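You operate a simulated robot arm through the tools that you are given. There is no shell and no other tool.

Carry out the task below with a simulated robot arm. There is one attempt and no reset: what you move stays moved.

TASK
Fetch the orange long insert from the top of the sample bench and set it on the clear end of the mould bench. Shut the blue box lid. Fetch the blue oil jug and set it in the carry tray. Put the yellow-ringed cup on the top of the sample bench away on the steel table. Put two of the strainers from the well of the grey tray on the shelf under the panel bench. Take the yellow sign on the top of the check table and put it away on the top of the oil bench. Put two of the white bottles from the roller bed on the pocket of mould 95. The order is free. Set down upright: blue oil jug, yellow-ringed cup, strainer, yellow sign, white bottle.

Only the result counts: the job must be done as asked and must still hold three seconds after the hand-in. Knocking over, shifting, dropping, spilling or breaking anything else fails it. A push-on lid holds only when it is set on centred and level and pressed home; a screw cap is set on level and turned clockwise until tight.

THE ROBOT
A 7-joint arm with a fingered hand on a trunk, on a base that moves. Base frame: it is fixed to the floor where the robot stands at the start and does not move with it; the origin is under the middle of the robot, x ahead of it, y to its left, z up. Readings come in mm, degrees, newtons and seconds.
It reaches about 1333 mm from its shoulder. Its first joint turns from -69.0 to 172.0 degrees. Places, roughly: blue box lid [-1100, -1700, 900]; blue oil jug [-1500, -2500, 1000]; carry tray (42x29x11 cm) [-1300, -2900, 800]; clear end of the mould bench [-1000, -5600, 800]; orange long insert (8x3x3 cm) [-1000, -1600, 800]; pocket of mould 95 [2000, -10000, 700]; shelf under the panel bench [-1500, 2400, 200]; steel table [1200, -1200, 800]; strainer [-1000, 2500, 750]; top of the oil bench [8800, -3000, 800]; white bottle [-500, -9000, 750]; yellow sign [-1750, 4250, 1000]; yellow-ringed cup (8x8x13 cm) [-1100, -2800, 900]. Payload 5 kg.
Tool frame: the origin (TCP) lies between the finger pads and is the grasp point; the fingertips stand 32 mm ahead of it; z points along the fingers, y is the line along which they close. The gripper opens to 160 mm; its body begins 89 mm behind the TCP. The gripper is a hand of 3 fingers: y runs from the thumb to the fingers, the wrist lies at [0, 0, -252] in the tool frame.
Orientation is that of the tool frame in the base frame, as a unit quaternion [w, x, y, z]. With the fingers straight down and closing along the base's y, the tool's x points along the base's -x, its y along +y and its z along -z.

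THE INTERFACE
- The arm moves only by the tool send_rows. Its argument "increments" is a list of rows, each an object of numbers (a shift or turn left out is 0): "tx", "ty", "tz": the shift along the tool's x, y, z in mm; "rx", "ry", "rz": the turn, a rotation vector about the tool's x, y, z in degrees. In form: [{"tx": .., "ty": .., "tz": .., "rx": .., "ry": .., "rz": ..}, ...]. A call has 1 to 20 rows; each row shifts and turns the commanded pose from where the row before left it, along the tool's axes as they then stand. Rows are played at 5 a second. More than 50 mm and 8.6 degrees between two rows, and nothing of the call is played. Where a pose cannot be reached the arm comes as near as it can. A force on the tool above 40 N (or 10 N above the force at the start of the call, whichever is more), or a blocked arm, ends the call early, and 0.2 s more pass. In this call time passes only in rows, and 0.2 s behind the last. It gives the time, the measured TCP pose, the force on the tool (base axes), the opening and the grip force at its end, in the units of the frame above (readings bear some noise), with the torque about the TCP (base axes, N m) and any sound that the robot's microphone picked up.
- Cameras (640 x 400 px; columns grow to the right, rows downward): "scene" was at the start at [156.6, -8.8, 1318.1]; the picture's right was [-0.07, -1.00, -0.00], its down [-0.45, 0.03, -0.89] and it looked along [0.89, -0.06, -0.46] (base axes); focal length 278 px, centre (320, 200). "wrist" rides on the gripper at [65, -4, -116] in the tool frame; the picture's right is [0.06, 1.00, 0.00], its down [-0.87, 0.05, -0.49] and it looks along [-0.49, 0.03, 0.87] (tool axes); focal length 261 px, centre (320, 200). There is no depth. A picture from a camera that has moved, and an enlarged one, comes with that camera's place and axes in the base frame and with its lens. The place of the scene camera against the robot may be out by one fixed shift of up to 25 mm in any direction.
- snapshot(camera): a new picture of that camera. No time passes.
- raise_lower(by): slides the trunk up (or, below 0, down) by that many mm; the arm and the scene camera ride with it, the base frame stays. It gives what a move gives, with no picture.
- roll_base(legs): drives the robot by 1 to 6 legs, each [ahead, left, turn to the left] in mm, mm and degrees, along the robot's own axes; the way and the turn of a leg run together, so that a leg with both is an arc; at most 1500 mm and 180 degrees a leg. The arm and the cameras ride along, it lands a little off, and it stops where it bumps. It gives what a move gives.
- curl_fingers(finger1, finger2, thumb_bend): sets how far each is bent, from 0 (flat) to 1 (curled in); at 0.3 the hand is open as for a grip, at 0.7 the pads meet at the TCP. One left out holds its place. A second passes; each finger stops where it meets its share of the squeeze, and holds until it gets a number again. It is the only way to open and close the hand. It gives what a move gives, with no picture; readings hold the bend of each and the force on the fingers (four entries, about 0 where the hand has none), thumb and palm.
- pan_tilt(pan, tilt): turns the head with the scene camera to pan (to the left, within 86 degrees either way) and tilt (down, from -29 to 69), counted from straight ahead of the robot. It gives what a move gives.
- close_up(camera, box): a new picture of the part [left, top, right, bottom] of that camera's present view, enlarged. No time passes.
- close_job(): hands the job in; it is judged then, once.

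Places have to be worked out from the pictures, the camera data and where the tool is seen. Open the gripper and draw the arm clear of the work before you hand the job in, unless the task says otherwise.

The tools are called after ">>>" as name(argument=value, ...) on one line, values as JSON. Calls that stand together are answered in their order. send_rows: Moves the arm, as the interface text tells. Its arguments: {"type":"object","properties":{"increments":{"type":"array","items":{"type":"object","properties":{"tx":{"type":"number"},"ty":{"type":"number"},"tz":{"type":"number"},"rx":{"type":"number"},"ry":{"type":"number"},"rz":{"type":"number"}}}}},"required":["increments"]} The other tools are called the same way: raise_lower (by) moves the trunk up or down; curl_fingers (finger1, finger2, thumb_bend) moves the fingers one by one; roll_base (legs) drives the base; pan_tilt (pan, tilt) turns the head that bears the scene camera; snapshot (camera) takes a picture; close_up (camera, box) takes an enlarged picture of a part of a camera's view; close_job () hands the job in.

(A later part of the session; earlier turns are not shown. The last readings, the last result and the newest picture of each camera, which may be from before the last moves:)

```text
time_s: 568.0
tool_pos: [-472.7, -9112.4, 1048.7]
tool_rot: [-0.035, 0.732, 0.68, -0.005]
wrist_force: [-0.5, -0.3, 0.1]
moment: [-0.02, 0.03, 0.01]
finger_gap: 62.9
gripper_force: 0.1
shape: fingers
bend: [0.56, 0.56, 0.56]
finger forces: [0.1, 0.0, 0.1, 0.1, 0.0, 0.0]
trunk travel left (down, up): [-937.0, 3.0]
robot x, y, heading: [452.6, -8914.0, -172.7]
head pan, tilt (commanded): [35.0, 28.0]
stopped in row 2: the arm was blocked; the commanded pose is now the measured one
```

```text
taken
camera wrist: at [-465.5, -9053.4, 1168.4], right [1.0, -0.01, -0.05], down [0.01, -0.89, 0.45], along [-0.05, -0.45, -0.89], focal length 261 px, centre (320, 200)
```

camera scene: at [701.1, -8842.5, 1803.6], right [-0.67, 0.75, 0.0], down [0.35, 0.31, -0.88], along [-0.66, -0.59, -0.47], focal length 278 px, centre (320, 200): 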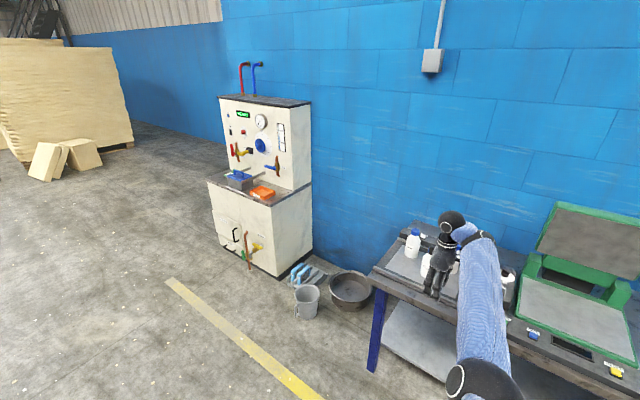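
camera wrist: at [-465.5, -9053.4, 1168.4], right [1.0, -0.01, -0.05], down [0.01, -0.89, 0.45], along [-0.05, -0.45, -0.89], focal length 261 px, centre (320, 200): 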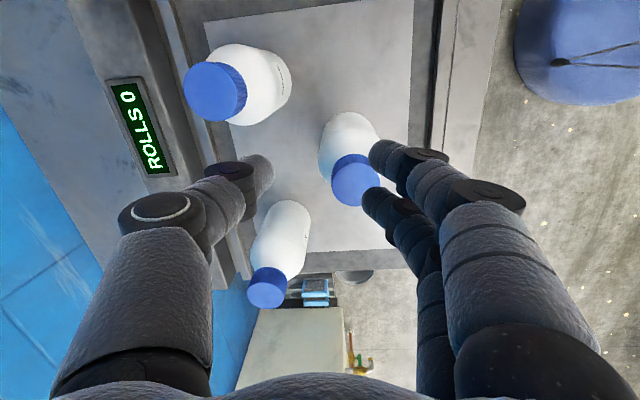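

The arm hit its retract limit. I roll the base back 110 mm and extend the arm instead so it works in a freer range.

>>> roll_base(legs=[[-110, 0, 0]])

>>> send_rows(increments=[{"ty": -25}, {"ty": -25}, {"ty": -25, "rx": 2, "ry": -2}])

>>> snapshot(camera="wrist")

```text
time_s: 569.2
tool_pos: [-365.3, -9100.7, 1048.5]
tool_rot: [-0.034, 0.733, 0.68, -0.004]
wrist_force: [-0.7, -0.6, 0.0]
moment: [0.01, 0.06, -0.01]
finger_gap: 63.0
gripper_force: 0.0
shape: fingers
bend: [0.56, 0.56, 0.56]
finger forces: [0.0, 0.1, 0.0, 0.0, 0.0, 0.0]
trunk travel left (down, up): [-937.0, 3.0]
robot x, y, heading: [556.2, -8897.7, -173.1]
head pan, tilt (commanded): [35.0, 28.0]
```

```text
time_s: 570.0
tool_pos: [-441.3, -9093.9, 1052.8]
tool_rot: [-0.034, 0.732, 0.68, -0.028]
wrist_force: [-0.3, 0.3, -0.3]
moment: [0.01, 0.01, -0.01]
finger_gap: 62.6
gripper_force: 0.2
shape: fingers
bend: [0.56, 0.56, 0.56]
finger forces: [0.0, 0.0, 0.1, 0.0, 0.1, 0.1]
trunk travel left (down, up): [-937.0, 3.0]
robot x, y, heading: [558.1, -8898.6, -173.2]
head pan, tilt (commanded): [35.0, 28.0]
```

```text
taken
camera wrist: at [-429.6, -9030.4, 1169.0], right [1.0, -0.01, -0.09], down [0.03, -0.88, 0.48], along [-0.08, -0.48, -0.87], focal length 261 px, centre (320, 200)
```

wrist: 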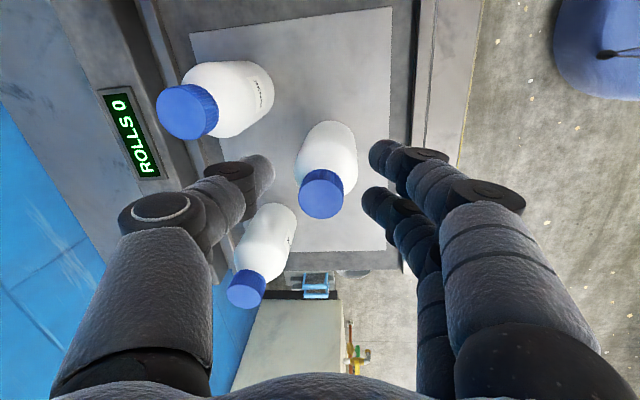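

I correct the tilt, move over OIL's cap (−449, −9140) and descend to z≈1005.

>>> send_rows(increments=[{"rx": -5}, {"tx": -23, "ty": -2}, {"tx": -23.5, "ty": -2}, {"tz": 20}, {"tz": 22}])

>>> snapshot(camera="wrist")

```text
time_s: 571.2
tool_pos: [-447.7, -9139.8, 1009.9]
tool_rot: [-0.004, 0.732, 0.681, 0.001]
wrist_force: [-0.5, -0.7, 0.0]
moment: [0.0, -0.01, 0.01]
finger_gap: 63.0
gripper_force: 0.0
shape: fingers
bend: [0.56, 0.56, 0.56]
finger forces: [0.1, 0.0, 0.0, 0.1, 0.1, 0.0]
trunk travel left (down, up): [-937.0, 3.0]
robot x, y, heading: [553.3, -8901.6, -173.0]
head pan, tilt (commanded): [35.0, 28.0]
```

```text
taken
camera wrist: at [-447.0, -9076.3, 1126.8], right [1.0, -0.01, 0.0], down [-0.01, -0.87, 0.49], along [-0.01, -0.49, -0.87], focal length 261 px, centre (320, 200)
```

wrist: 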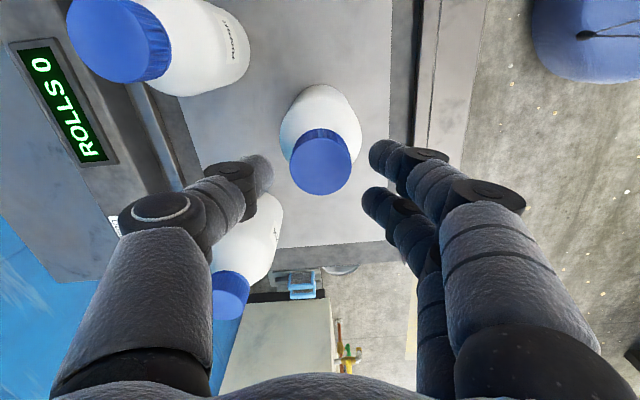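

Aligned precisely over the cap (top ≈964). I descend 40 mm and grip the cap.

>>> send_rows(increments=[{"tz": 15}, {"tz": 15}, {"tz": 10}])

>>> snapshot(camera="wrist")

```text
time_s: 572.0
tool_pos: [-448.3, -9139.0, 969.7]
tool_rot: [-0.002, 0.732, 0.681, 0.001]
wrist_force: [0.5, 0.0, -0.1]
moment: [0.0, -0.01, -0.01]
finger_gap: 63.0
gripper_force: 0.1
shape: fingers
bend: [0.56, 0.56, 0.56]
finger forces: [0.0, 0.0, 0.0, 0.0, 0.1, 0.0]
trunk travel left (down, up): [-937.0, 3.0]
robot x, y, heading: [553.6, -8900.4, -173.0]
head pan, tilt (commanded): [35.0, 28.0]
```

```text
taken
camera wrist: at [-447.2, -9075.1, 1086.7], right [1.0, -0.01, 0.0], down [-0.01, -0.87, 0.49], along [-0.01, -0.49, -0.87], focal length 261 px, centre (320, 200)
```

wrist: 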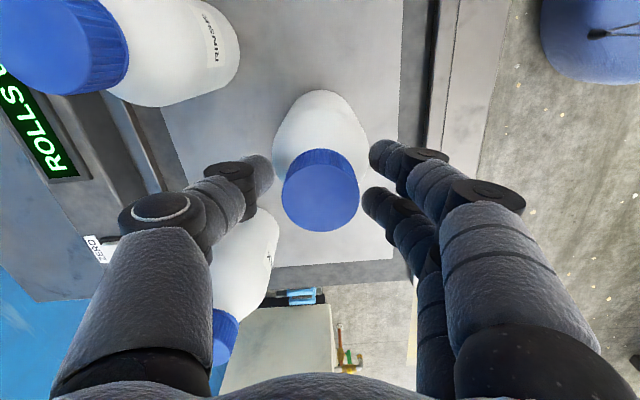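

>>> curl_fingers(finger1=0.72, finger2=0.72, thumb_bend=0.72)

>>> snapshot(camera="wrist")

```text
time_s: 573.0
tool_pos: [-448.2, -9140.2, 969.6]
tool_rot: [-0.003, 0.733, 0.681, 0.002]
wrist_force: [-0.6, -0.2, -0.3]
moment: [-0.03, 0.0, 0.0]
finger_gap: 34.7
gripper_force: 16.1
shape: fingers
bend: [0.65, 0.65, 0.66]
finger forces: [8.1, 8.1, 0.0, 0.0, 16.6, 0.0]
trunk travel left (down, up): [-937.0, 3.0]
robot x, y, heading: [554.9, -8898.9, -172.7]
head pan, tilt (commanded): [35.0, 28.0]
```

```text
taken
camera wrist: at [-447.5, -9075.3, 1086.6], right [1.0, -0.01, 0.0], down [-0.01, -0.87, 0.49], along [-0.01, -0.49, -0.87], focal length 261 px, centre (320, 200)
```

wrist: 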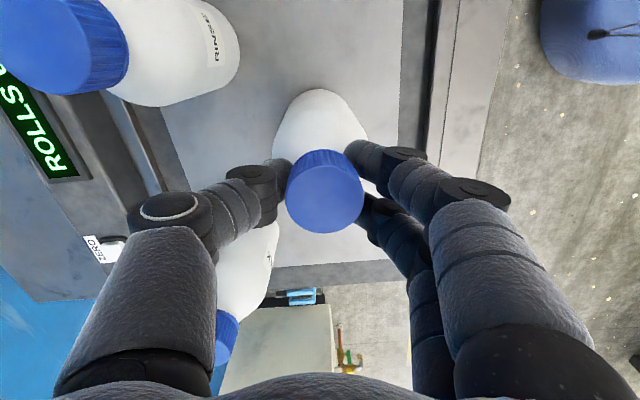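

Good, even grip. Lifting gently.

>>> send_rows(increments=[{"tz": -10}, {"tz": -15}, {"tz": -20}])

>>> close_up(camera="scene", box=[360, 200, 520, 330])

>>> snapshot(camera="wrist")

```text
time_s: 573.8
tool_pos: [-448.6, -9139.5, 1015.0]
tool_rot: [-0.003, 0.733, 0.681, 0.002]
wrist_force: [-0.5, 0.6, -4.8]
moment: [0.03, 0.0, 0.02]
finger_gap: 34.4
gripper_force: 15.9
shape: fingers
bend: [0.65, 0.65, 0.66]
finger forces: [8.3, 8.2, 0.0, 0.0, 16.8, 0.0]
trunk travel left (down, up): [-937.0, 3.0]
robot x, y, heading: [554.2, -8899.5, -173.3]
head pan, tilt (commanded): [35.0, 28.0]
```

```text
3.08 times, centred on (440, 265) of scene
camera zoom: at [452.6, -8968.3, 1803.5], right [-0.67, 0.74, 0.0], down [0.35, 0.31, -0.88], along [-0.66, -0.59, -0.47], focal length 856 px, centre (-49, 0)
```

zoom: 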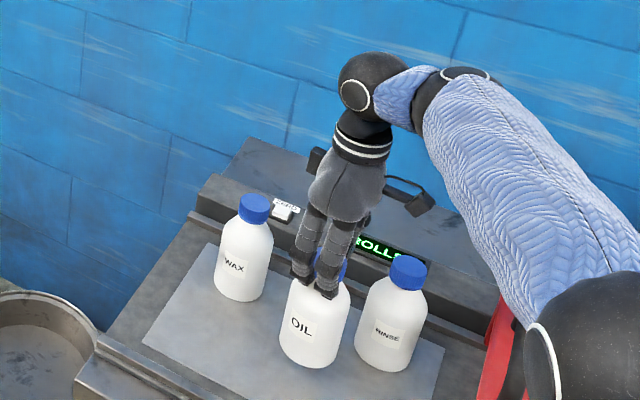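

```text
taken
camera wrist: at [-447.2, -9075.4, 1132.2], right [1.0, -0.01, 0.0], down [-0.01, -0.87, 0.49], along [-0.01, -0.49, -0.87], focal length 261 px, centre (320, 200)
```

wrist: 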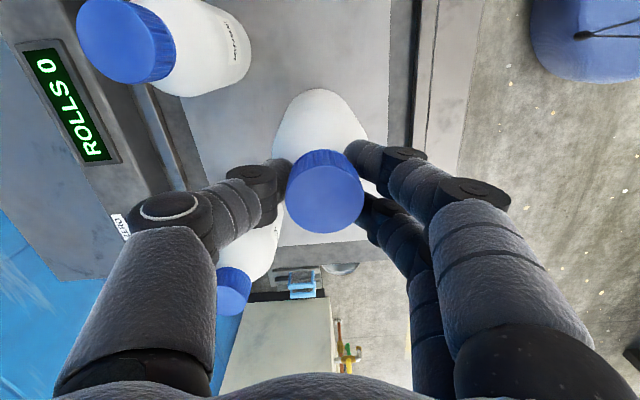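

The bottle hangs well (≈0.4 kg). I raise it more, back away, slide down the aisle to clear space and turn around to face the mould.

>>> send_rows(increments=[{"tz": -25}, {"tz": -30}])

>>> roll_base(legs=[[-250, 0, 0], [0, 750, 0], [200, 0, 0]])

>>> snapshot(camera="scene")

```text
time_s: 574.4
tool_pos: [-448.7, -9138.9, 1069.7]
tool_rot: [-0.003, 0.733, 0.681, 0.002]
wrist_force: [1.3, 0.8, -4.3]
moment: [0.02, 0.02, 0.01]
finger_gap: 34.4
gripper_force: 16.2
shape: fingers
bend: [0.65, 0.65, 0.67]
finger forces: [8.4, 8.1, 0.0, 0.0, 16.8, 0.1]
trunk travel left (down, up): [-937.0, 3.0]
robot x, y, heading: [554.3, -8898.0, -173.1]
head pan, tilt (commanded): [35.0, 28.0]
```

```text
time_s: 581.1
tool_pos: [-313.7, -9868.2, 1070.3]
tool_rot: [-0.002, 0.735, 0.678, 0.002]
wrist_force: [-0.2, 0.2, -4.7]
moment: [0.02, -0.03, -0.02]
finger_gap: 34.4
gripper_force: 16.4
shape: fingers
bend: [0.65, 0.65, 0.67]
finger forces: [8.1, 8.5, 0.1, 0.0, 16.6, 0.1]
trunk travel left (down, up): [-937.0, 3.0]
robot x, y, heading: [693.5, -9630.9, -173.3]
head pan, tilt (commanded): [35.0, 28.0]
```

```text
taken
camera scene: at [589.1, -9703.2, 1803.5], right [-0.66, 0.75, 0.0], down [0.35, 0.31, -0.88], along [-0.66, -0.59, -0.47], focal length 278 px, centre (320, 200)
```

scene: 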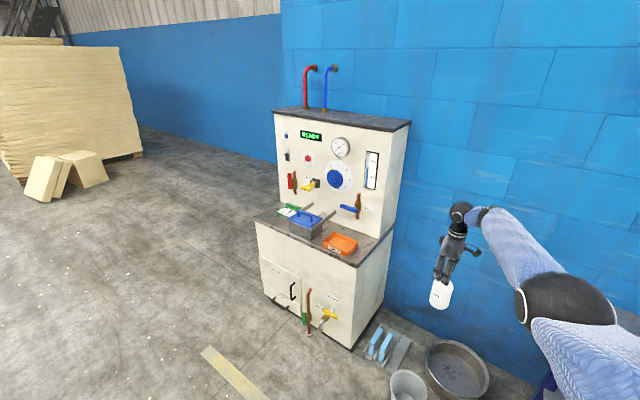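

Clear to turn. I rotate left to face the mould (+x) and look at the pocket.

>>> roll_base(legs=[[0, 0, 90], [0, 0, 90]])

>>> pan_tilt(pan=-10, tilt=30)

>>> snapshot(camera="scene")

```text
time_s: 589.1
tool_pos: [1702.4, -9401.5, 1068.8]
tool_rot: [-0.002, -0.677, 0.736, -0.003]
wrist_force: [0.2, 0.4, -5.1]
moment: [0.0, 0.01, 0.01]
finger_gap: 32.6
gripper_force: 14.2
shape: fingers
bend: [0.67, 0.66, 0.67]
finger forces: [6.4, 7.1, 0.1, 0.0, 14.9, 0.0]
trunk travel left (down, up): [-937.0, 3.0]
robot x, y, heading: [696.4, -9628.0, 6.3]
head pan, tilt (commanded): [35.0, 28.0]
```

```text
time_s: 590.3
tool_pos: [1702.1, -9401.1, 1069.3]
tool_rot: [-0.002, -0.677, 0.736, -0.003]
wrist_force: [0.1, -0.8, -4.8]
moment: [0.0, 0.01, 0.0]
finger_gap: 32.8
gripper_force: 14.2
shape: fingers
bend: [0.67, 0.66, 0.67]
finger forces: [6.5, 7.3, 0.0, 0.0, 14.9, 0.0]
trunk travel left (down, up): [-937.0, 3.0]
robot x, y, heading: [694.2, -9631.3, 6.5]
head pan, tilt (commanded): [-10.0, 30.0]
```

```text
taken
camera scene: at [850.3, -9636.1, 1800.4], right [-0.06, -1.0, 0.0], down [-0.5, 0.03, -0.87], along [0.86, -0.05, -0.5], focal length 278 px, centre (320, 200)
```

scene: 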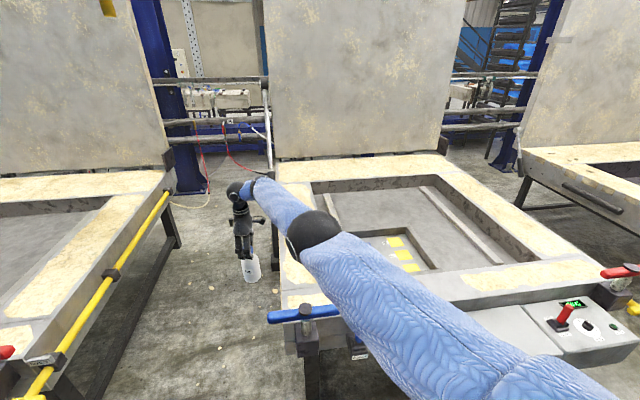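

The grip loosened slightly during the turn (15 N); I re-squeeze before continuing.

>>> curl_fingers(finger1=0.8, finger2=0.8, thumb_bend=0.8)

>>> snapshot(camera="wrist")

>>> close_up(camera="scene", box=[300, 150, 640, 360])

```text
time_s: 591.3
tool_pos: [1701.8, -9401.2, 1069.8]
tool_rot: [-0.003, -0.677, 0.736, -0.002]
wrist_force: [1.1, 0.4, -4.2]
moment: [-0.02, 0.02, -0.01]
finger_gap: 31.8
gripper_force: 24.2
shape: fingers
bend: [0.66, 0.65, 0.68]
finger forces: [11.4, 12.3, 0.0, 0.0, 24.1, 0.0]
trunk travel left (down, up): [-937.0, 3.0]
robot x, y, heading: [693.3, -9633.7, 6.6]
head pan, tilt (commanded): [-10.0, 30.0]
```

```text
taken
camera wrist: at [1700.3, -9466.1, 1187.0], right [-1.0, 0.02, 0.0], down [0.02, 0.87, 0.49], along [0.01, 0.49, -0.87], focal length 261 px, centre (320, 200)
```

wrist: 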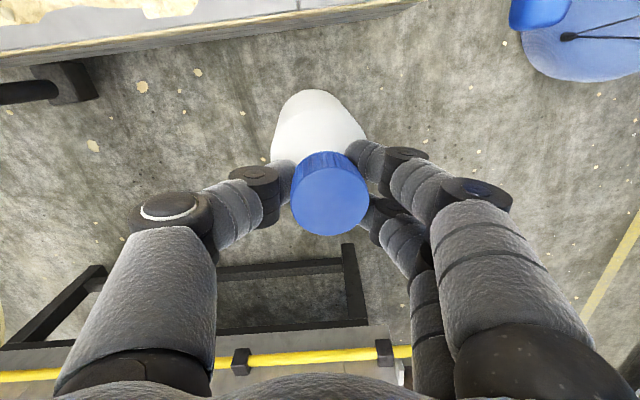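

```text
1.88 times, centred on (470, 255) of scene
camera zoom: at [850.2, -9636.2, 1800.4], right [-0.06, -1.0, 0.0], down [-0.5, 0.03, -0.87], along [0.86, -0.05, -0.5], focal length 523 px, centre (38, 96)
```

zoom: 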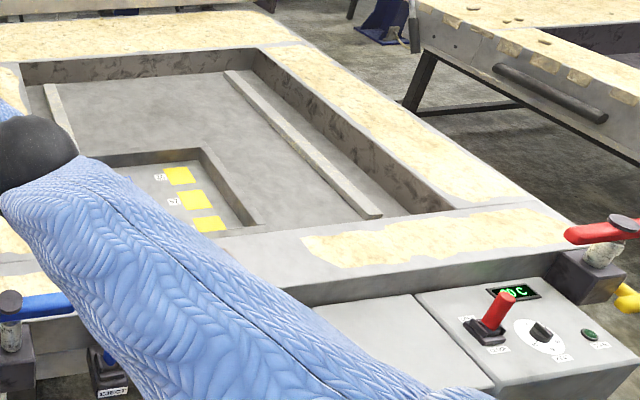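

Grip is 24 N now. I raise the bottle a bit more for clearance over the mould frame.

>>> send_rows(increments=[{"tz": -20}, {"tz": -20}, {"tz": -20}])

>>> roll_base(legs=[[0, -350, 0]])

>>> snapshot(camera="scene")

>>> snapshot(camera="wrist")

```text
time_s: 592.1
tool_pos: [1700.4, -9400.5, 1130.7]
tool_rot: [-0.002, -0.677, 0.736, -0.003]
wrist_force: [0.9, 0.7, -3.3]
moment: [0.0, 0.04, 0.01]
finger_gap: 32.1
gripper_force: 23.1
shape: fingers
bend: [0.66, 0.65, 0.68]
finger forces: [11.6, 12.3, 0.1, 0.1, 24.0, 0.0]
trunk travel left (down, up): [-937.0, 3.0]
robot x, y, heading: [690.6, -9632.2, 6.5]
head pan, tilt (commanded): [-10.0, 30.0]
```

```text
time_s: 594.3
tool_pos: [1740.3, -9748.0, 1130.6]
tool_rot: [-0.002, -0.678, 0.735, -0.001]
wrist_force: [-0.1, -0.7, -4.7]
moment: [0.02, 0.02, -0.01]
finger_gap: 31.9
gripper_force: 23.9
shape: fingers
bend: [0.66, 0.65, 0.68]
finger forces: [11.7, 12.4, 0.0, 0.0, 24.1, 0.0]
trunk travel left (down, up): [-937.0, 3.0]
robot x, y, heading: [733.3, -9978.5, 6.7]
head pan, tilt (commanded): [-10.0, 30.0]
```

```text
taken
camera scene: at [889.5, -9982.6, 1800.4], right [-0.06, -1.0, 0.0], down [-0.5, 0.03, -0.87], along [0.86, -0.05, -0.5], focal length 278 px, centre (320, 200)
```

scene: 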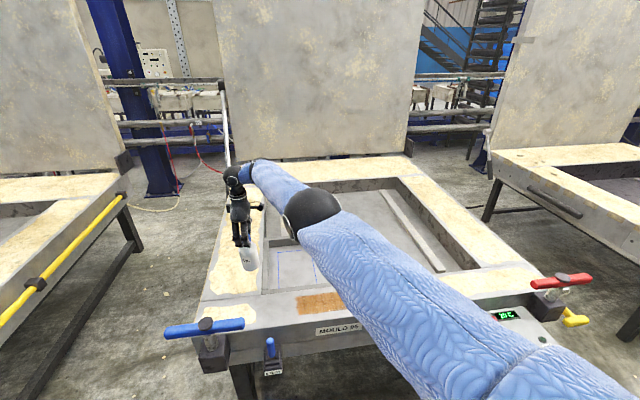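

```text
taken
camera wrist: at [1739.6, -9812.6, 1247.4], right [-1.0, 0.02, 0.0], down [0.02, 0.87, 0.49], along [0.01, 0.49, -0.87], focal length 261 px, centre (320, 200)
```

wrist: 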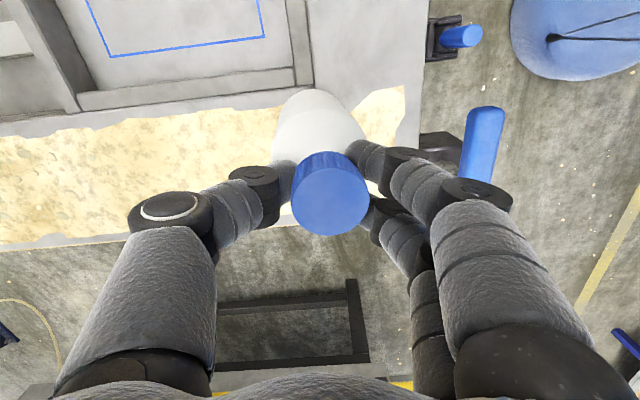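

The label reads MOULD 95. I continue right and then ahead to be over the pocket.

>>> roll_base(legs=[[0, -330, 0], [250, 0, 0]])

>>> snapshot(camera="wrist")

>>> snapshot(camera="scene")

```text
time_s: 597.9
tool_pos: [2025.4, -10051.1, 1131.6]
tool_rot: [-0.002, -0.679, 0.734, -0.003]
wrist_force: [-0.4, -0.2, -4.2]
moment: [0.02, 0.02, 0.01]
finger_gap: 31.8
gripper_force: 24.0
shape: fingers
bend: [0.66, 0.65, 0.68]
finger forces: [12.0, 12.7, 0.1, 0.0, 24.1, 0.0]
trunk travel left (down, up): [-937.0, 3.0]
robot x, y, heading: [1018.8, -10286.3, 6.5]
head pan, tilt (commanded): [-10.0, 30.0]
```

```text
taken
camera wrist: at [2024.4, -10115.7, 1247.5], right [-1.0, 0.02, 0.0], down [0.01, 0.87, 0.49], along [0.01, 0.49, -0.87], focal length 261 px, centre (320, 200)
```

wrist: 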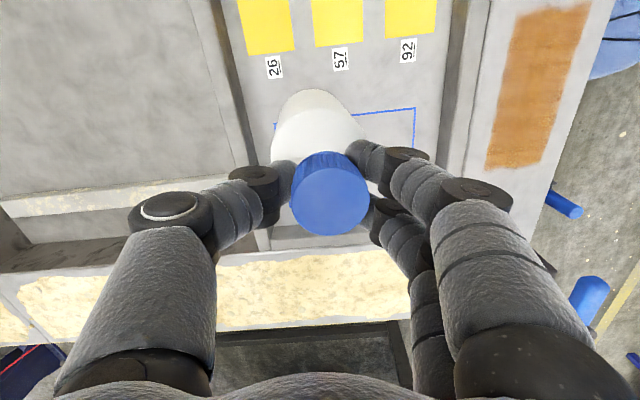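

```text
taken
camera scene: at [1174.8, -10288.1, 1800.4], right [-0.06, -1.0, 0.0], down [-0.5, 0.03, -0.87], along [0.86, -0.05, -0.5], focal length 278 px, centre (320, 200)
```

scene: 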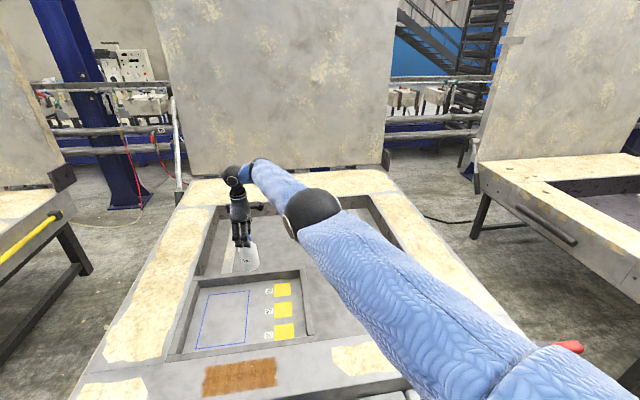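

I see the pocket floor: yellow slots 26/57/92 and, toward +y, a free blue-outlined area (x≈1870–2158, y≈−9800…−9995). I'll set the bottles inside that outline; moving over (2075, −9900).

>>> roll_base(legs=[[67, 145, 0]])

>>> snapshot(camera="wrist")

>>> close_up(camera="scene", box=[160, 180, 400, 400])

```text
time_s: 599.4
tool_pos: [2075.5, -9897.9, 1131.1]
tool_rot: [-0.002, -0.679, 0.734, -0.003]
wrist_force: [0.5, 0.1, -4.8]
moment: [-0.03, -0.01, 0.04]
finger_gap: 31.9
gripper_force: 24.5
shape: fingers
bend: [0.66, 0.65, 0.68]
finger forces: [12.0, 12.9, 0.1, 0.1, 24.1, 0.0]
trunk travel left (down, up): [-937.0, 3.0]
robot x, y, heading: [1069.4, -10133.3, 6.8]
head pan, tilt (commanded): [-10.0, 30.0]
```

```text
taken
camera wrist: at [2074.4, -9962.8, 1247.7], right [-1.0, 0.02, 0.0], down [0.01, 0.87, 0.49], along [0.01, 0.49, -0.87], focal length 261 px, centre (320, 200)
```

wrist: 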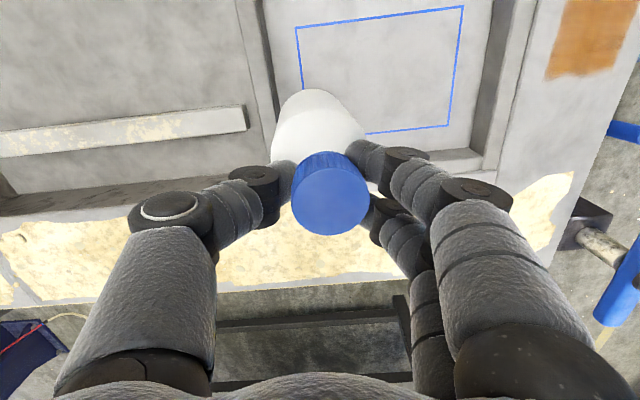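

```text
1.82 times, centred on (280, 290) of scene
camera zoom: at [1225.0, -10136.1, 1800.4], right [-0.06, -1.0, 0.0], down [-0.5, 0.03, -0.87], along [0.86, -0.05, -0.5], focal length 506 px, centre (393, 36)
```

zoom: 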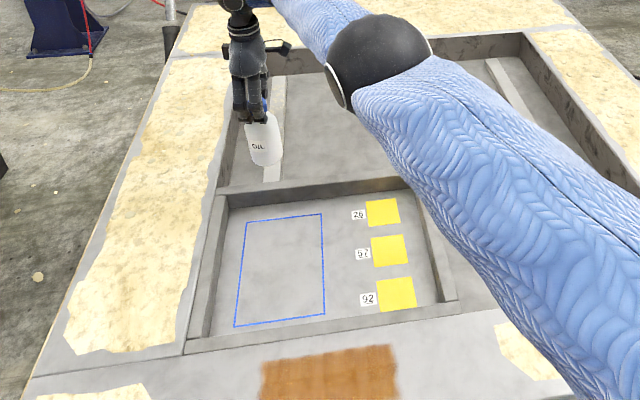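

The blue outline spans about x 1835–2113, y −9830…−10010 on the floor (z≈740). I adjust to (2048, −9918) and lower the bottle.

>>> roll_base(legs=[[-30, -18, 0]])

>>> send_rows(increments=[{"tz": 40}, {"tz": 40}, {"tz": 40}, {"tz": 30}])

>>> snapshot(camera="wrist")

>>> close_up(camera="scene", box=[160, 180, 400, 400])

```text
time_s: 600.2
tool_pos: [2048.9, -9917.9, 1128.6]
tool_rot: [-0.002, -0.679, 0.734, -0.003]
wrist_force: [0.0, 0.1, -3.4]
moment: [0.0, 0.03, -0.01]
finger_gap: 31.9
gripper_force: 24.5
shape: fingers
bend: [0.66, 0.65, 0.68]
finger forces: [12.0, 13.0, 0.0, 0.0, 23.9, 0.0]
trunk travel left (down, up): [-937.0, 3.0]
robot x, y, heading: [1037.0, -10156.7, 6.7]
head pan, tilt (commanded): [-10.0, 30.0]
```

```text
time_s: 601.2
tool_pos: [2051.1, -9917.9, 980.5]
tool_rot: [-0.003, -0.679, 0.734, -0.004]
wrist_force: [1.7, -0.1, -4.0]
moment: [0.0, 0.06, 0.03]
finger_gap: 31.8
gripper_force: 24.6
shape: fingers
bend: [0.66, 0.65, 0.68]
finger forces: [12.2, 13.2, 0.1, 0.1, 24.2, 0.0]
trunk travel left (down, up): [-937.0, 3.0]
robot x, y, heading: [1040.8, -10156.3, 6.7]
head pan, tilt (commanded): [-10.0, 30.0]
```

```text
taken
camera wrist: at [2049.5, -9983.0, 1097.4], right [-1.0, 0.01, 0.0], down [0.01, 0.87, 0.49], along [0.01, 0.49, -0.87], focal length 261 px, centre (320, 200)
```

wrist: 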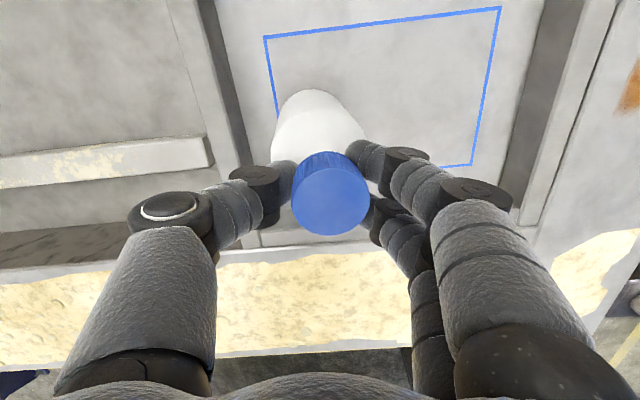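

```text
1.82 times, centred on (280, 290) of scene
camera zoom: at [1200.0, -10156.0, 1800.2], right [-0.06, -1.0, 0.0], down [-0.5, 0.03, -0.86], along [0.86, -0.05, -0.5], focal length 506 px, centre (393, 36)
```

zoom: 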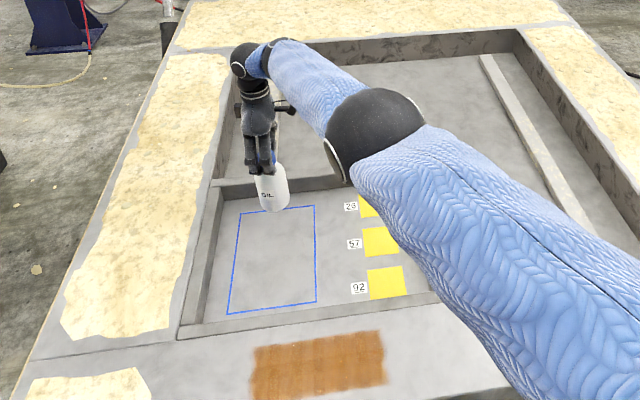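

The bottle is within the outline; floor at z≈736, so contact is expected near TCP z≈898. Lowering.

>>> send_rows(increments=[{"tz": 25}, {"tz": 25}, {"tz": 15}])

>>> send_rows(increments=[{"tz": 3}, {"tz": 3}])

```text
time_s: 602.0
tool_pos: [2044.1, -9922.8, 918.7]
tool_rot: [-0.003, -0.679, 0.734, -0.003]
wrist_force: [0.1, 1.0, -3.3]
moment: [0.0, 0.01, 0.01]
finger_gap: 31.5
gripper_force: 24.6
shape: fingers
bend: [0.66, 0.65, 0.68]
finger forces: [12.1, 13.4, 0.0, 0.1, 23.9, 0.0]
out of reach, approached as far as the arm can: row 3
trunk travel left (down, up): [-937.0, 3.0]
robot x, y, heading: [1040.8, -10154.8, 7.2]
head pan, tilt (commanded): [-10.0, 30.0]
```

```text
time_s: 602.6
tool_pos: [2042.8, -9923.4, 911.0]
tool_rot: [-0.002, -0.679, 0.734, -0.004]
wrist_force: [0.0, -0.6, -4.2]
moment: [-0.02, 0.05, -0.01]
finger_gap: 31.6
gripper_force: 24.4
shape: fingers
bend: [0.66, 0.65, 0.68]
finger forces: [12.0, 13.2, 0.0, 0.0, 23.8, 0.1]
trunk travel left (down, up): [-937.0, 3.0]
robot x, y, heading: [1042.7, -10154.3, 6.8]
head pan, tilt (commanded): [-10.0, 30.0]
```

The arm is at its reach limit; I use the trunk for the last few millimetres.

>>> raise_lower(by=-8)

>>> raise_lower(by=-4)

```text
time_s: 603.2
tool_pos: [2043.0, -9921.8, 904.2]
tool_rot: [-0.002, -0.678, 0.735, -0.004]
wrist_force: [-0.1, 0.1, -4.1]
moment: [0.02, -0.01, 0.03]
finger_gap: 31.7
gripper_force: 24.5
shape: fingers
bend: [0.66, 0.65, 0.68]
finger forces: [12.0, 13.3, 0.0, 0.0, 23.8, 0.1]
trunk travel left (down, up): [-929.0, 11.0]
robot x, y, heading: [1040.1, -10158.7, 6.8]
head pan, tilt (commanded): [-10.0, 30.0]
```

```text
time_s: 603.7
tool_pos: [2042.4, -9922.3, 900.0]
tool_rot: [-0.002, -0.679, 0.734, -0.003]
wrist_force: [0.6, -0.1, -4.5]
moment: [0.03, 0.03, -0.01]
finger_gap: 31.8
gripper_force: 24.6
shape: fingers
bend: [0.66, 0.65, 0.68]
finger forces: [12.0, 13.0, 0.1, 0.0, 23.7, 0.0]
trunk travel left (down, up): [-925.0, 15.0]
robot x, y, heading: [1042.4, -10154.0, 6.6]
head pan, tilt (commanded): [-10.0, 30.0]
```

>>> raise_lower(by=-4)

>>> close_up(camera="scene", box=[200, 220, 320, 320])

```text
time_s: 604.2
tool_pos: [2043.0, -9921.8, 898.6]
tool_rot: [-0.001, -0.679, 0.734, -0.004]
wrist_force: [0.8, -0.8, 8.3]
moment: [-0.02, 0.23, -0.01]
finger_gap: 31.5
gripper_force: 27.0
shape: fingers
bend: [0.66, 0.65, 0.68]
finger forces: [14.0, 14.5, 0.0, 0.0, 26.1, 0.0]
trunk travel left (down, up): [-921.0, 19.0]
robot x, y, heading: [1043.2, -10154.9, 6.6]
head pan, tilt (commanded): [-10.0, 30.0]
```

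```text
4.00 times, centred on (260, 270) of scene
camera zoom: at [1195.9, -10157.6, 1784.7], right [-0.06, -1.0, 0.0], down [-0.5, 0.03, -0.87], along [0.86, -0.05, -0.5], focal length 1112 px, centre (560, -80)
```

zoom: 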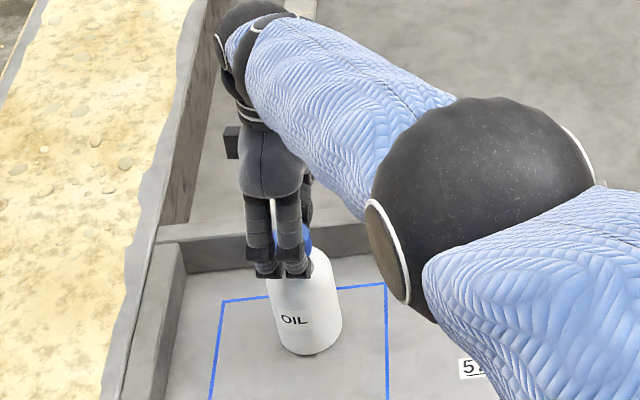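

Contact; the OIL bottle stands inside the outline. I release it.

>>> curl_fingers(finger1=0.52, finger2=0.52, thumb_bend=0.52)

>>> raise_lower(by=19)

>>> send_rows(increments=[{"tz": -25}, {"tz": -35}, {"tz": -40}, {"tz": -40}])

>>> snapshot(camera="wrist")

>>> close_up(camera="scene", box=[180, 200, 340, 340])

```text
time_s: 605.2
tool_pos: [2042.3, -9922.5, 896.0]
tool_rot: [-0.001, -0.678, 0.735, -0.003]
wrist_force: [0.1, 0.3, 0.6]
moment: [-0.01, 0.0, 0.01]
finger_gap: 78.5
gripper_force: 0.1
shape: fingers
bend: [0.52, 0.52, 0.52]
finger forces: [0.2, 0.1, 0.1, 0.0, 0.1, 0.0]
trunk travel left (down, up): [-921.0, 19.0]
robot x, y, heading: [1038.8, -10160.8, 6.8]
head pan, tilt (commanded): [-10.0, 30.0]
```

```text
time_s: 605.9
tool_pos: [2042.2, -9921.8, 913.8]
tool_rot: [-0.002, -0.679, 0.734, -0.004]
wrist_force: [-0.2, -0.6, 0.3]
moment: [0.03, 0.01, -0.03]
finger_gap: 78.4
gripper_force: 0.2
shape: fingers
bend: [0.52, 0.52, 0.52]
finger forces: [0.0, 0.0, 0.0, 0.0, 0.0, 0.0]
trunk travel left (down, up): [-940.0, 0.0]
robot x, y, heading: [1043.6, -10157.5, 6.7]
head pan, tilt (commanded): [-10.0, 30.0]
```

```text
time_s: 606.9
tool_pos: [2039.4, -9921.3, 1055.4]
tool_rot: [-0.002, -0.679, 0.734, -0.003]
wrist_force: [-0.9, 0.4, 0.0]
moment: [0.02, -0.07, -0.01]
finger_gap: 78.7
gripper_force: 0.1
shape: fingers
bend: [0.52, 0.52, 0.52]
finger forces: [0.0, 0.1, 0.0, 0.0, 0.0, 0.1]
trunk travel left (down, up): [-940.0, 0.0]
robot x, y, heading: [1041.1, -10157.9, 6.3]
head pan, tilt (commanded): [-10.0, 30.0]
```

```text
taken
camera wrist: at [2038.9, -9985.6, 1171.9], right [-1.0, 0.02, 0.0], down [0.01, 0.87, 0.49], along [0.01, 0.49, -0.87], focal length 261 px, centre (320, 200)
```

wrist: 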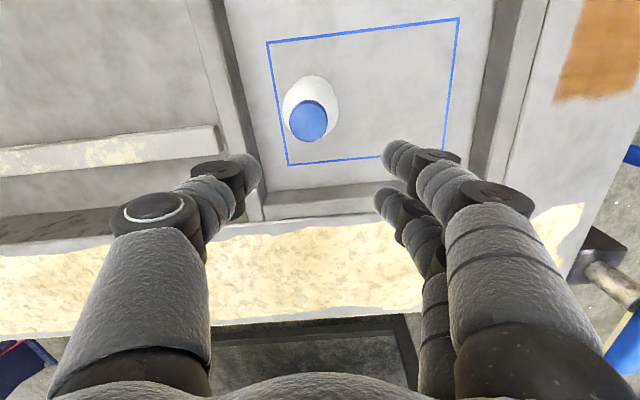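

```text
2.86 times, centred on (260, 270) of scene
camera zoom: at [1195.9, -10157.5, 1803.4], right [-0.06, -1.0, 0.0], down [-0.5, 0.03, -0.87], along [0.86, -0.05, -0.5], focal length 794 px, centre (491, 0)
```

zoom: 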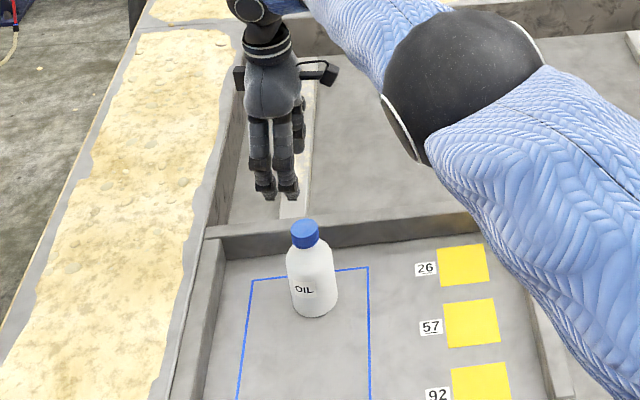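

OIL stands upright in the pocket. Now back for the second bottle: I back out, slide and turn around.

>>> roll_base(legs=[[-350, 0, 0], [0, 560, 0], [0, 0, -90], [0, 0, -90]])

>>> pan_tilt(pan=0, tilt=30)

>>> snapshot(camera="scene")

```text
time_s: 619.6
tool_pos: [-374.4, -9855.0, 1055.7]
tool_rot: [-0.003, 0.743, 0.669, 0.002]
wrist_force: [-0.2, -0.2, -0.2]
moment: [-0.02, -0.02, -0.01]
finger_gap: 78.9
gripper_force: 0.1
shape: fingers
bend: [0.52, 0.52, 0.52]
finger forces: [0.0, 0.0, 0.0, 0.1, 0.0, 0.1]
trunk travel left (down, up): [-940.0, 0.0]
robot x, y, heading: [634.0, -9647.1, -174.5]
head pan, tilt (commanded): [-10.0, 30.0]
```

```text
time_s: 620.4
tool_pos: [-373.7, -9853.9, 1055.6]
tool_rot: [-0.003, 0.744, 0.668, 0.002]
wrist_force: [0.1, 0.5, 0.6]
moment: [-0.02, 0.04, -0.04]
finger_gap: 78.8
gripper_force: 0.1
shape: fingers
bend: [0.52, 0.52, 0.52]
finger forces: [0.0, 0.1, 0.0, 0.0, 0.0, 0.0]
trunk travel left (down, up): [-940.0, 0.0]
robot x, y, heading: [634.1, -9647.2, -174.8]
head pan, tilt (commanded): [0.0, 30.0]
```

```text
taken
camera scene: at [507.0, -9662.3, 1803.4], right [-0.09, 1.0, 0.0], down [0.5, 0.04, -0.87], along [-0.86, -0.08, -0.5], focal length 278 px, centre (320, 200)
```

scene: 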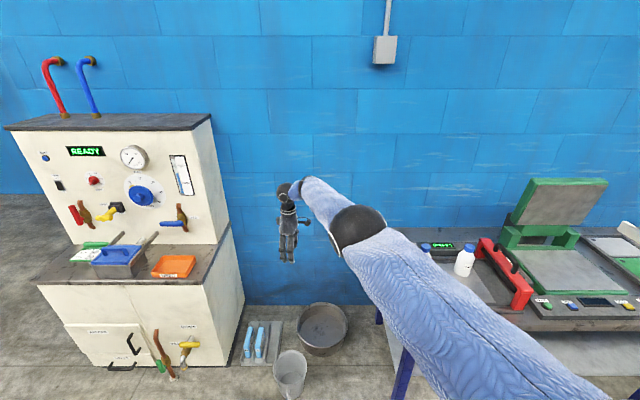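

>>> roll_base(legs=[[-110, 0, 0], [0, -560, 0]])

>>> snapshot(camera="wrist")

```text
time_s: 624.3
tool_pos: [-313.4, -9305.9, 1055.3]
tool_rot: [-0.003, 0.741, 0.672, 0.001]
wrist_force: [0.0, 0.7, -0.7]
moment: [-0.01, 0.03, 0.01]
finger_gap: 78.8
gripper_force: 0.0
shape: fingers
bend: [0.52, 0.52, 0.52]
finger forces: [0.0, 0.0, 0.1, 0.1, 0.0, 0.0]
trunk travel left (down, up): [-940.0, 0.0]
robot x, y, heading: [689.4, -9091.7, -174.5]
head pan, tilt (commanded): [0.0, 30.0]
```

```text
taken
camera wrist: at [-311.0, -9240.7, 1171.9], right [1.0, -0.04, 0.0], down [-0.03, -0.87, 0.49], along [-0.02, -0.49, -0.87], focal length 261 px, centre (320, 200)
```

wrist: 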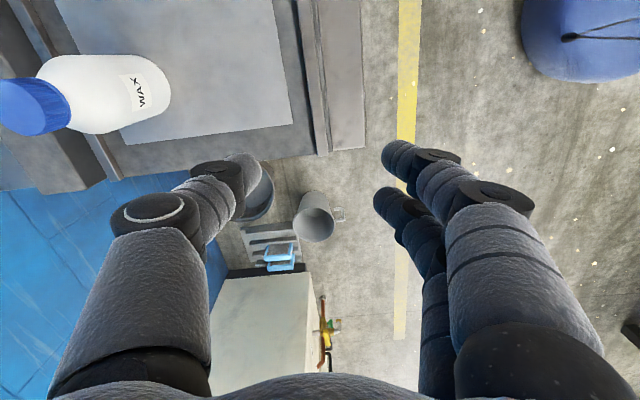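

WAX's cap is at about (−527, −9263). I roll the base so the hand is above it.

>>> roll_base(legs=[[205, -62, 0]])

>>> curl_fingers(finger1=0.56, finger2=0.56, thumb_bend=0.56)

>>> snapshot(camera="wrist")

```text
time_s: 626.0
tool_pos: [-524.1, -9266.5, 1055.5]
tool_rot: [-0.003, 0.739, 0.673, 0.002]
wrist_force: [-0.2, 0.4, -0.1]
moment: [-0.02, 0.0, 0.06]
finger_gap: 79.0
gripper_force: 0.1
shape: fingers
bend: [0.52, 0.52, 0.52]
finger forces: [0.0, 0.1, 0.1, 0.0, 0.0, 0.0]
trunk travel left (down, up): [-940.0, 0.0]
robot x, y, heading: [478.2, -9045.8, -174.2]
head pan, tilt (commanded): [0.0, 30.0]
```

```text
time_s: 627.0
tool_pos: [-523.3, -9266.2, 1055.9]
tool_rot: [-0.003, 0.74, 0.673, 0.002]
wrist_force: [0.7, -0.3, -0.9]
moment: [0.01, -0.02, -0.03]
finger_gap: 63.9
gripper_force: 0.1
shape: fingers
bend: [0.56, 0.56, 0.56]
finger forces: [0.0, 0.1, 0.0, 0.0, 0.0, 0.1]
trunk travel left (down, up): [-940.0, 0.0]
robot x, y, heading: [477.9, -9050.5, -174.0]
head pan, tilt (commanded): [0.0, 30.0]
```

```text
taken
camera wrist: at [-521.1, -9202.4, 1172.1], right [1.0, -0.03, 0.0], down [-0.03, -0.87, 0.49], along [-0.02, -0.49, -0.87], focal length 261 px, centre (320, 200)
```

wrist: 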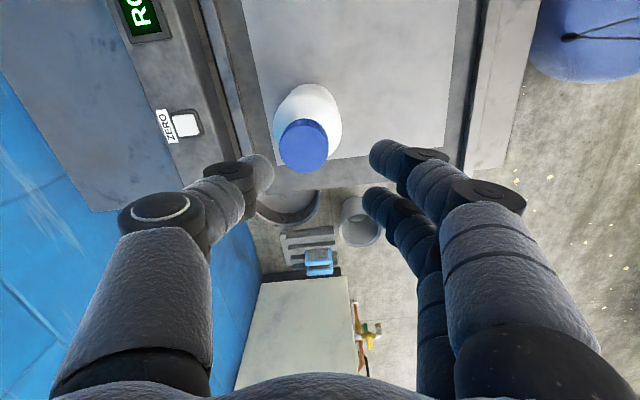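

Small correction, then descend to z≈1005 and verify alignment.

>>> send_rows(increments=[{"tx": -2, "ty": -13}, {"tz": 25}, {"tz": 25}])

>>> snapshot(camera="wrist")

```text
time_s: 627.8
tool_pos: [-539.5, -9266.1, 1006.9]
tool_rot: [-0.003, 0.74, 0.673, 0.001]
wrist_force: [1.3, -0.1, -0.1]
moment: [0.01, -0.04, -0.03]
finger_gap: 63.7
gripper_force: 0.1
shape: fingers
bend: [0.56, 0.56, 0.56]
finger forces: [0.1, 0.0, 0.1, 0.1, 0.0, 0.0]
trunk travel left (down, up): [-940.0, 0.0]
robot x, y, heading: [479.1, -9046.3, -174.2]
head pan, tilt (commanded): [0.0, 30.0]
```

```text
taken
camera wrist: at [-536.1, -9202.4, 1123.4], right [1.0, -0.03, 0.0], down [-0.03, -0.87, 0.49], along [-0.02, -0.49, -0.87], focal length 261 px, centre (320, 200)
```

wrist: 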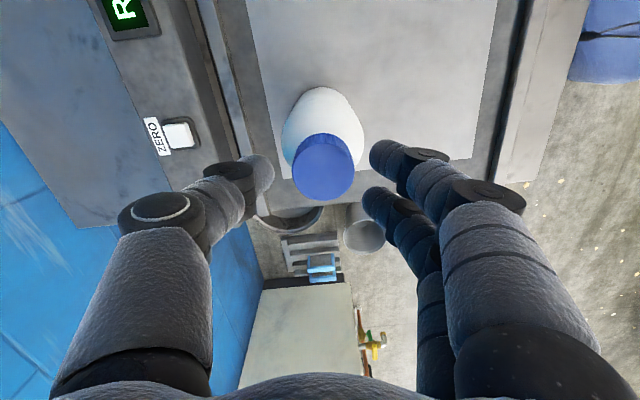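

Aligned. Descend to z≈970 and grip with a stronger squeeze this time.

>>> send_rows(increments=[{"tx": -2, "ty": 2.5, "tz": 15}, {"tz": 14}, {"tz": 8}])

>>> curl_fingers(finger1=0.8, finger2=0.8, thumb_bend=0.8)

>>> snapshot(camera="wrist")

```text
time_s: 628.6
tool_pos: [-535.6, -9270.0, 967.6]
tool_rot: [-0.004, 0.739, 0.673, 0.002]
wrist_force: [-0.1, 0.2, -0.2]
moment: [0.0, -0.02, 0.01]
finger_gap: 63.7
gripper_force: 0.0
shape: fingers
bend: [0.56, 0.56, 0.56]
finger forces: [0.1, 0.0, 0.1, 0.1, 0.0, 0.0]
trunk travel left (down, up): [-940.0, 0.0]
robot x, y, heading: [478.0, -9048.6, -174.1]
head pan, tilt (commanded): [0.0, 30.0]
```

```text
time_s: 629.6
tool_pos: [-535.3, -9268.0, 968.1]
tool_rot: [-0.004, 0.74, 0.673, 0.002]
wrist_force: [1.4, -0.3, 1.0]
moment: [-0.03, -0.4, -0.01]
finger_gap: 35.0
gripper_force: 22.2
shape: fingers
bend: [0.64, 0.64, 0.67]
finger forces: [12.5, 12.3, 0.0, 0.0, 19.4, 0.1]
trunk travel left (down, up): [-940.0, 0.0]
robot x, y, heading: [479.5, -9047.2, -174.2]
head pan, tilt (commanded): [0.0, 30.0]
```

```text
taken
camera wrist: at [-533.1, -9204.4, 1085.1], right [1.0, -0.03, 0.0], down [-0.03, -0.87, 0.49], along [-0.02, -0.49, -0.87], focal length 261 px, centre (320, 200)
```

wrist: 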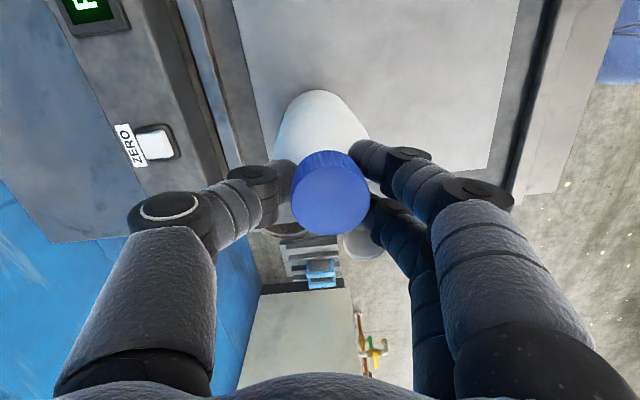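

Good grip. I lift WAX carefully.

>>> send_rows(increments=[{"tz": -8}, {"tz": -15}, {"tz": -25}, {"tz": -30}, {"tz": -30}])

>>> snapshot(camera="scene")

```text
time_s: 630.8
tool_pos: [-534.9, -9268.5, 1074.9]
tool_rot: [-0.002, 0.74, 0.673, 0.002]
wrist_force: [1.5, -0.4, -4.7]
moment: [0.02, 0.04, -0.04]
finger_gap: 34.4
gripper_force: 21.4
shape: fingers
bend: [0.64, 0.64, 0.68]
finger forces: [11.9, 10.6, 0.1, 0.0, 20.4, 0.0]
trunk travel left (down, up): [-940.0, 0.0]
robot x, y, heading: [479.5, -9049.9, -174.2]
head pan, tilt (commanded): [0.0, 30.0]
```

```text
taken
camera scene: at [354.4, -9065.1, 1803.4], right [-0.1, 0.99, 0.0], down [0.5, 0.05, -0.87], along [-0.86, -0.09, -0.5], focal length 278 px, centre (320, 200)
```

scene: 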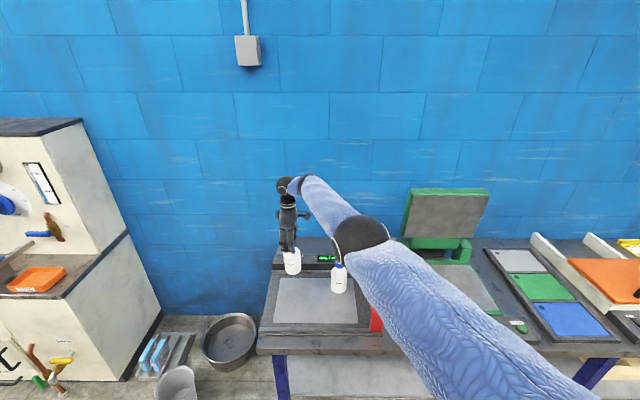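

WAX is lifted, RINSE undisturbed. I raise it further and take the same path back to the mould.

>>> send_rows(increments=[{"tz": -25}, {"tz": -25}])

>>> roll_base(legs=[[-250, 0, 0], [0, 620, 0], [110, 0, 0], [0, 0, 90], [0, 0, 91]])

>>> curl_fingers(finger1=0.8, finger2=0.8, thumb_bend=0.8)

>>> snapshot(camera="scene")

```text
time_s: 631.4
tool_pos: [-534.7, -9271.7, 1126.6]
tool_rot: [-0.003, 0.739, 0.673, 0.002]
wrist_force: [0.4, -0.5, -3.5]
moment: [-0.01, -0.01, -0.03]
finger_gap: 34.3
gripper_force: 21.7
shape: fingers
bend: [0.64, 0.64, 0.68]
finger forces: [11.9, 10.7, 0.0, 0.0, 20.6, 0.0]
trunk travel left (down, up): [-940.0, 0.0]
robot x, y, heading: [477.1, -9048.7, -174.1]
head pan, tilt (commanded): [0.0, 30.0]
```

```text
time_s: 644.8
tool_pos: [1690.9, -9402.5, 1126.1]
tool_rot: [-0.002, -0.682, 0.731, -0.003]
wrist_force: [0.6, -0.3, -4.0]
moment: [0.05, 0.01, -0.01]
finger_gap: 32.7
gripper_force: 18.1
shape: fingers
bend: [0.64, 0.64, 0.68]
finger forces: [8.5, 9.2, 0.1, 0.0, 18.8, 0.1]
trunk travel left (down, up): [-940.0, 0.0]
robot x, y, heading: [681.6, -9651.6, 7.2]
head pan, tilt (commanded): [0.0, 30.0]
```

```text
time_s: 645.8
tool_pos: [1691.3, -9402.5, 1126.0]
tool_rot: [-0.002, -0.682, 0.731, -0.003]
wrist_force: [-0.2, -0.1, -4.9]
moment: [0.01, 0.01, 0.0]
finger_gap: 32.6
gripper_force: 22.4
shape: fingers
bend: [0.63, 0.63, 0.69]
finger forces: [11.7, 11.2, 0.1, 0.0, 21.8, 0.0]
trunk travel left (down, up): [-940.0, 0.0]
robot x, y, heading: [684.3, -9648.5, 7.3]
head pan, tilt (commanded): [0.0, 30.0]
```

```text
taken
camera scene: at [836.4, -9635.5, 1803.4], right [0.13, -0.99, 0.0], down [-0.5, -0.06, -0.87], along [0.86, 0.11, -0.5], focal length 278 px, centre (320, 200)
```

scene: 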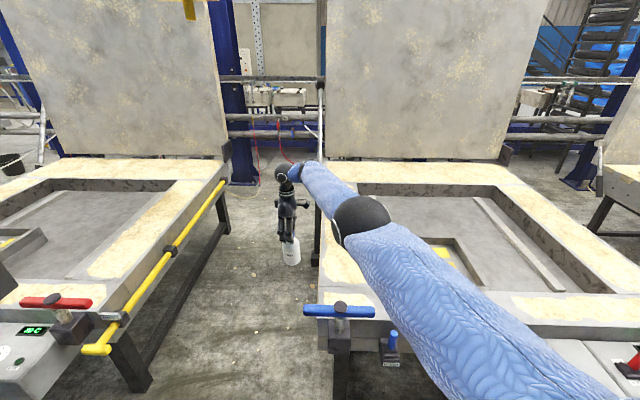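

Now slide right 540 mm and ahead 147 mm to the second spot (1905, −9920).

>>> roll_base(legs=[[0, -540, 0], [145, 0, 0]])

>>> snapshot(camera="wrist")

>>> snapshot(camera="scene")

```text
time_s: 649.8
tool_pos: [1903.0, -9921.8, 1128.0]
tool_rot: [-0.002, -0.681, 0.733, -0.003]
wrist_force: [-0.9, -0.1, -3.3]
moment: [-0.02, 0.01, 0.0]
finger_gap: 32.3
gripper_force: 22.9
shape: fingers
bend: [0.63, 0.63, 0.69]
finger forces: [11.8, 11.4, 0.0, 0.0, 21.7, 0.1]
trunk travel left (down, up): [-940.0, 0.0]
robot x, y, heading: [890.5, -10171.2, 7.0]
head pan, tilt (commanded): [0.0, 30.0]
```

```text
taken
camera wrist: at [1901.5, -9985.7, 1243.5], right [-1.0, 0.01, 0.0], down [0.01, 0.87, 0.49], along [0.01, 0.49, -0.87], focal length 261 px, centre (320, 200)
```

wrist: 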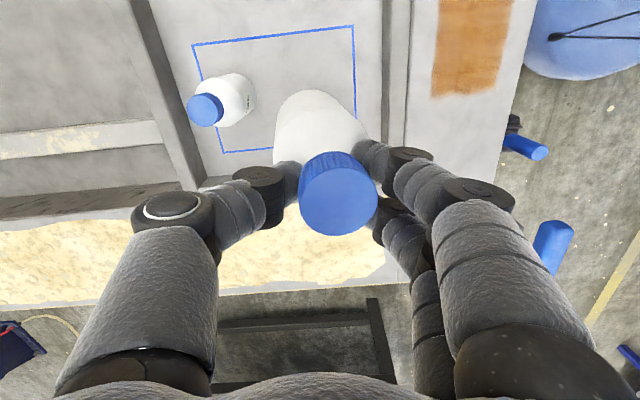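

```text
taken
camera scene: at [1047.5, -10151.1, 1803.6], right [0.12, -0.99, 0.0], down [-0.5, -0.06, -0.87], along [0.86, 0.11, -0.5], focal length 278 px, centre (320, 200)
```

scene: 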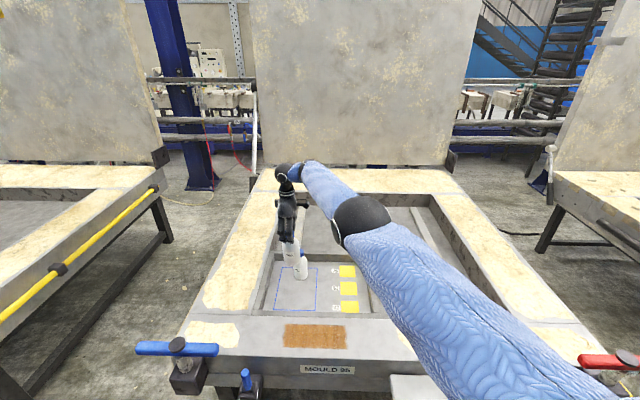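

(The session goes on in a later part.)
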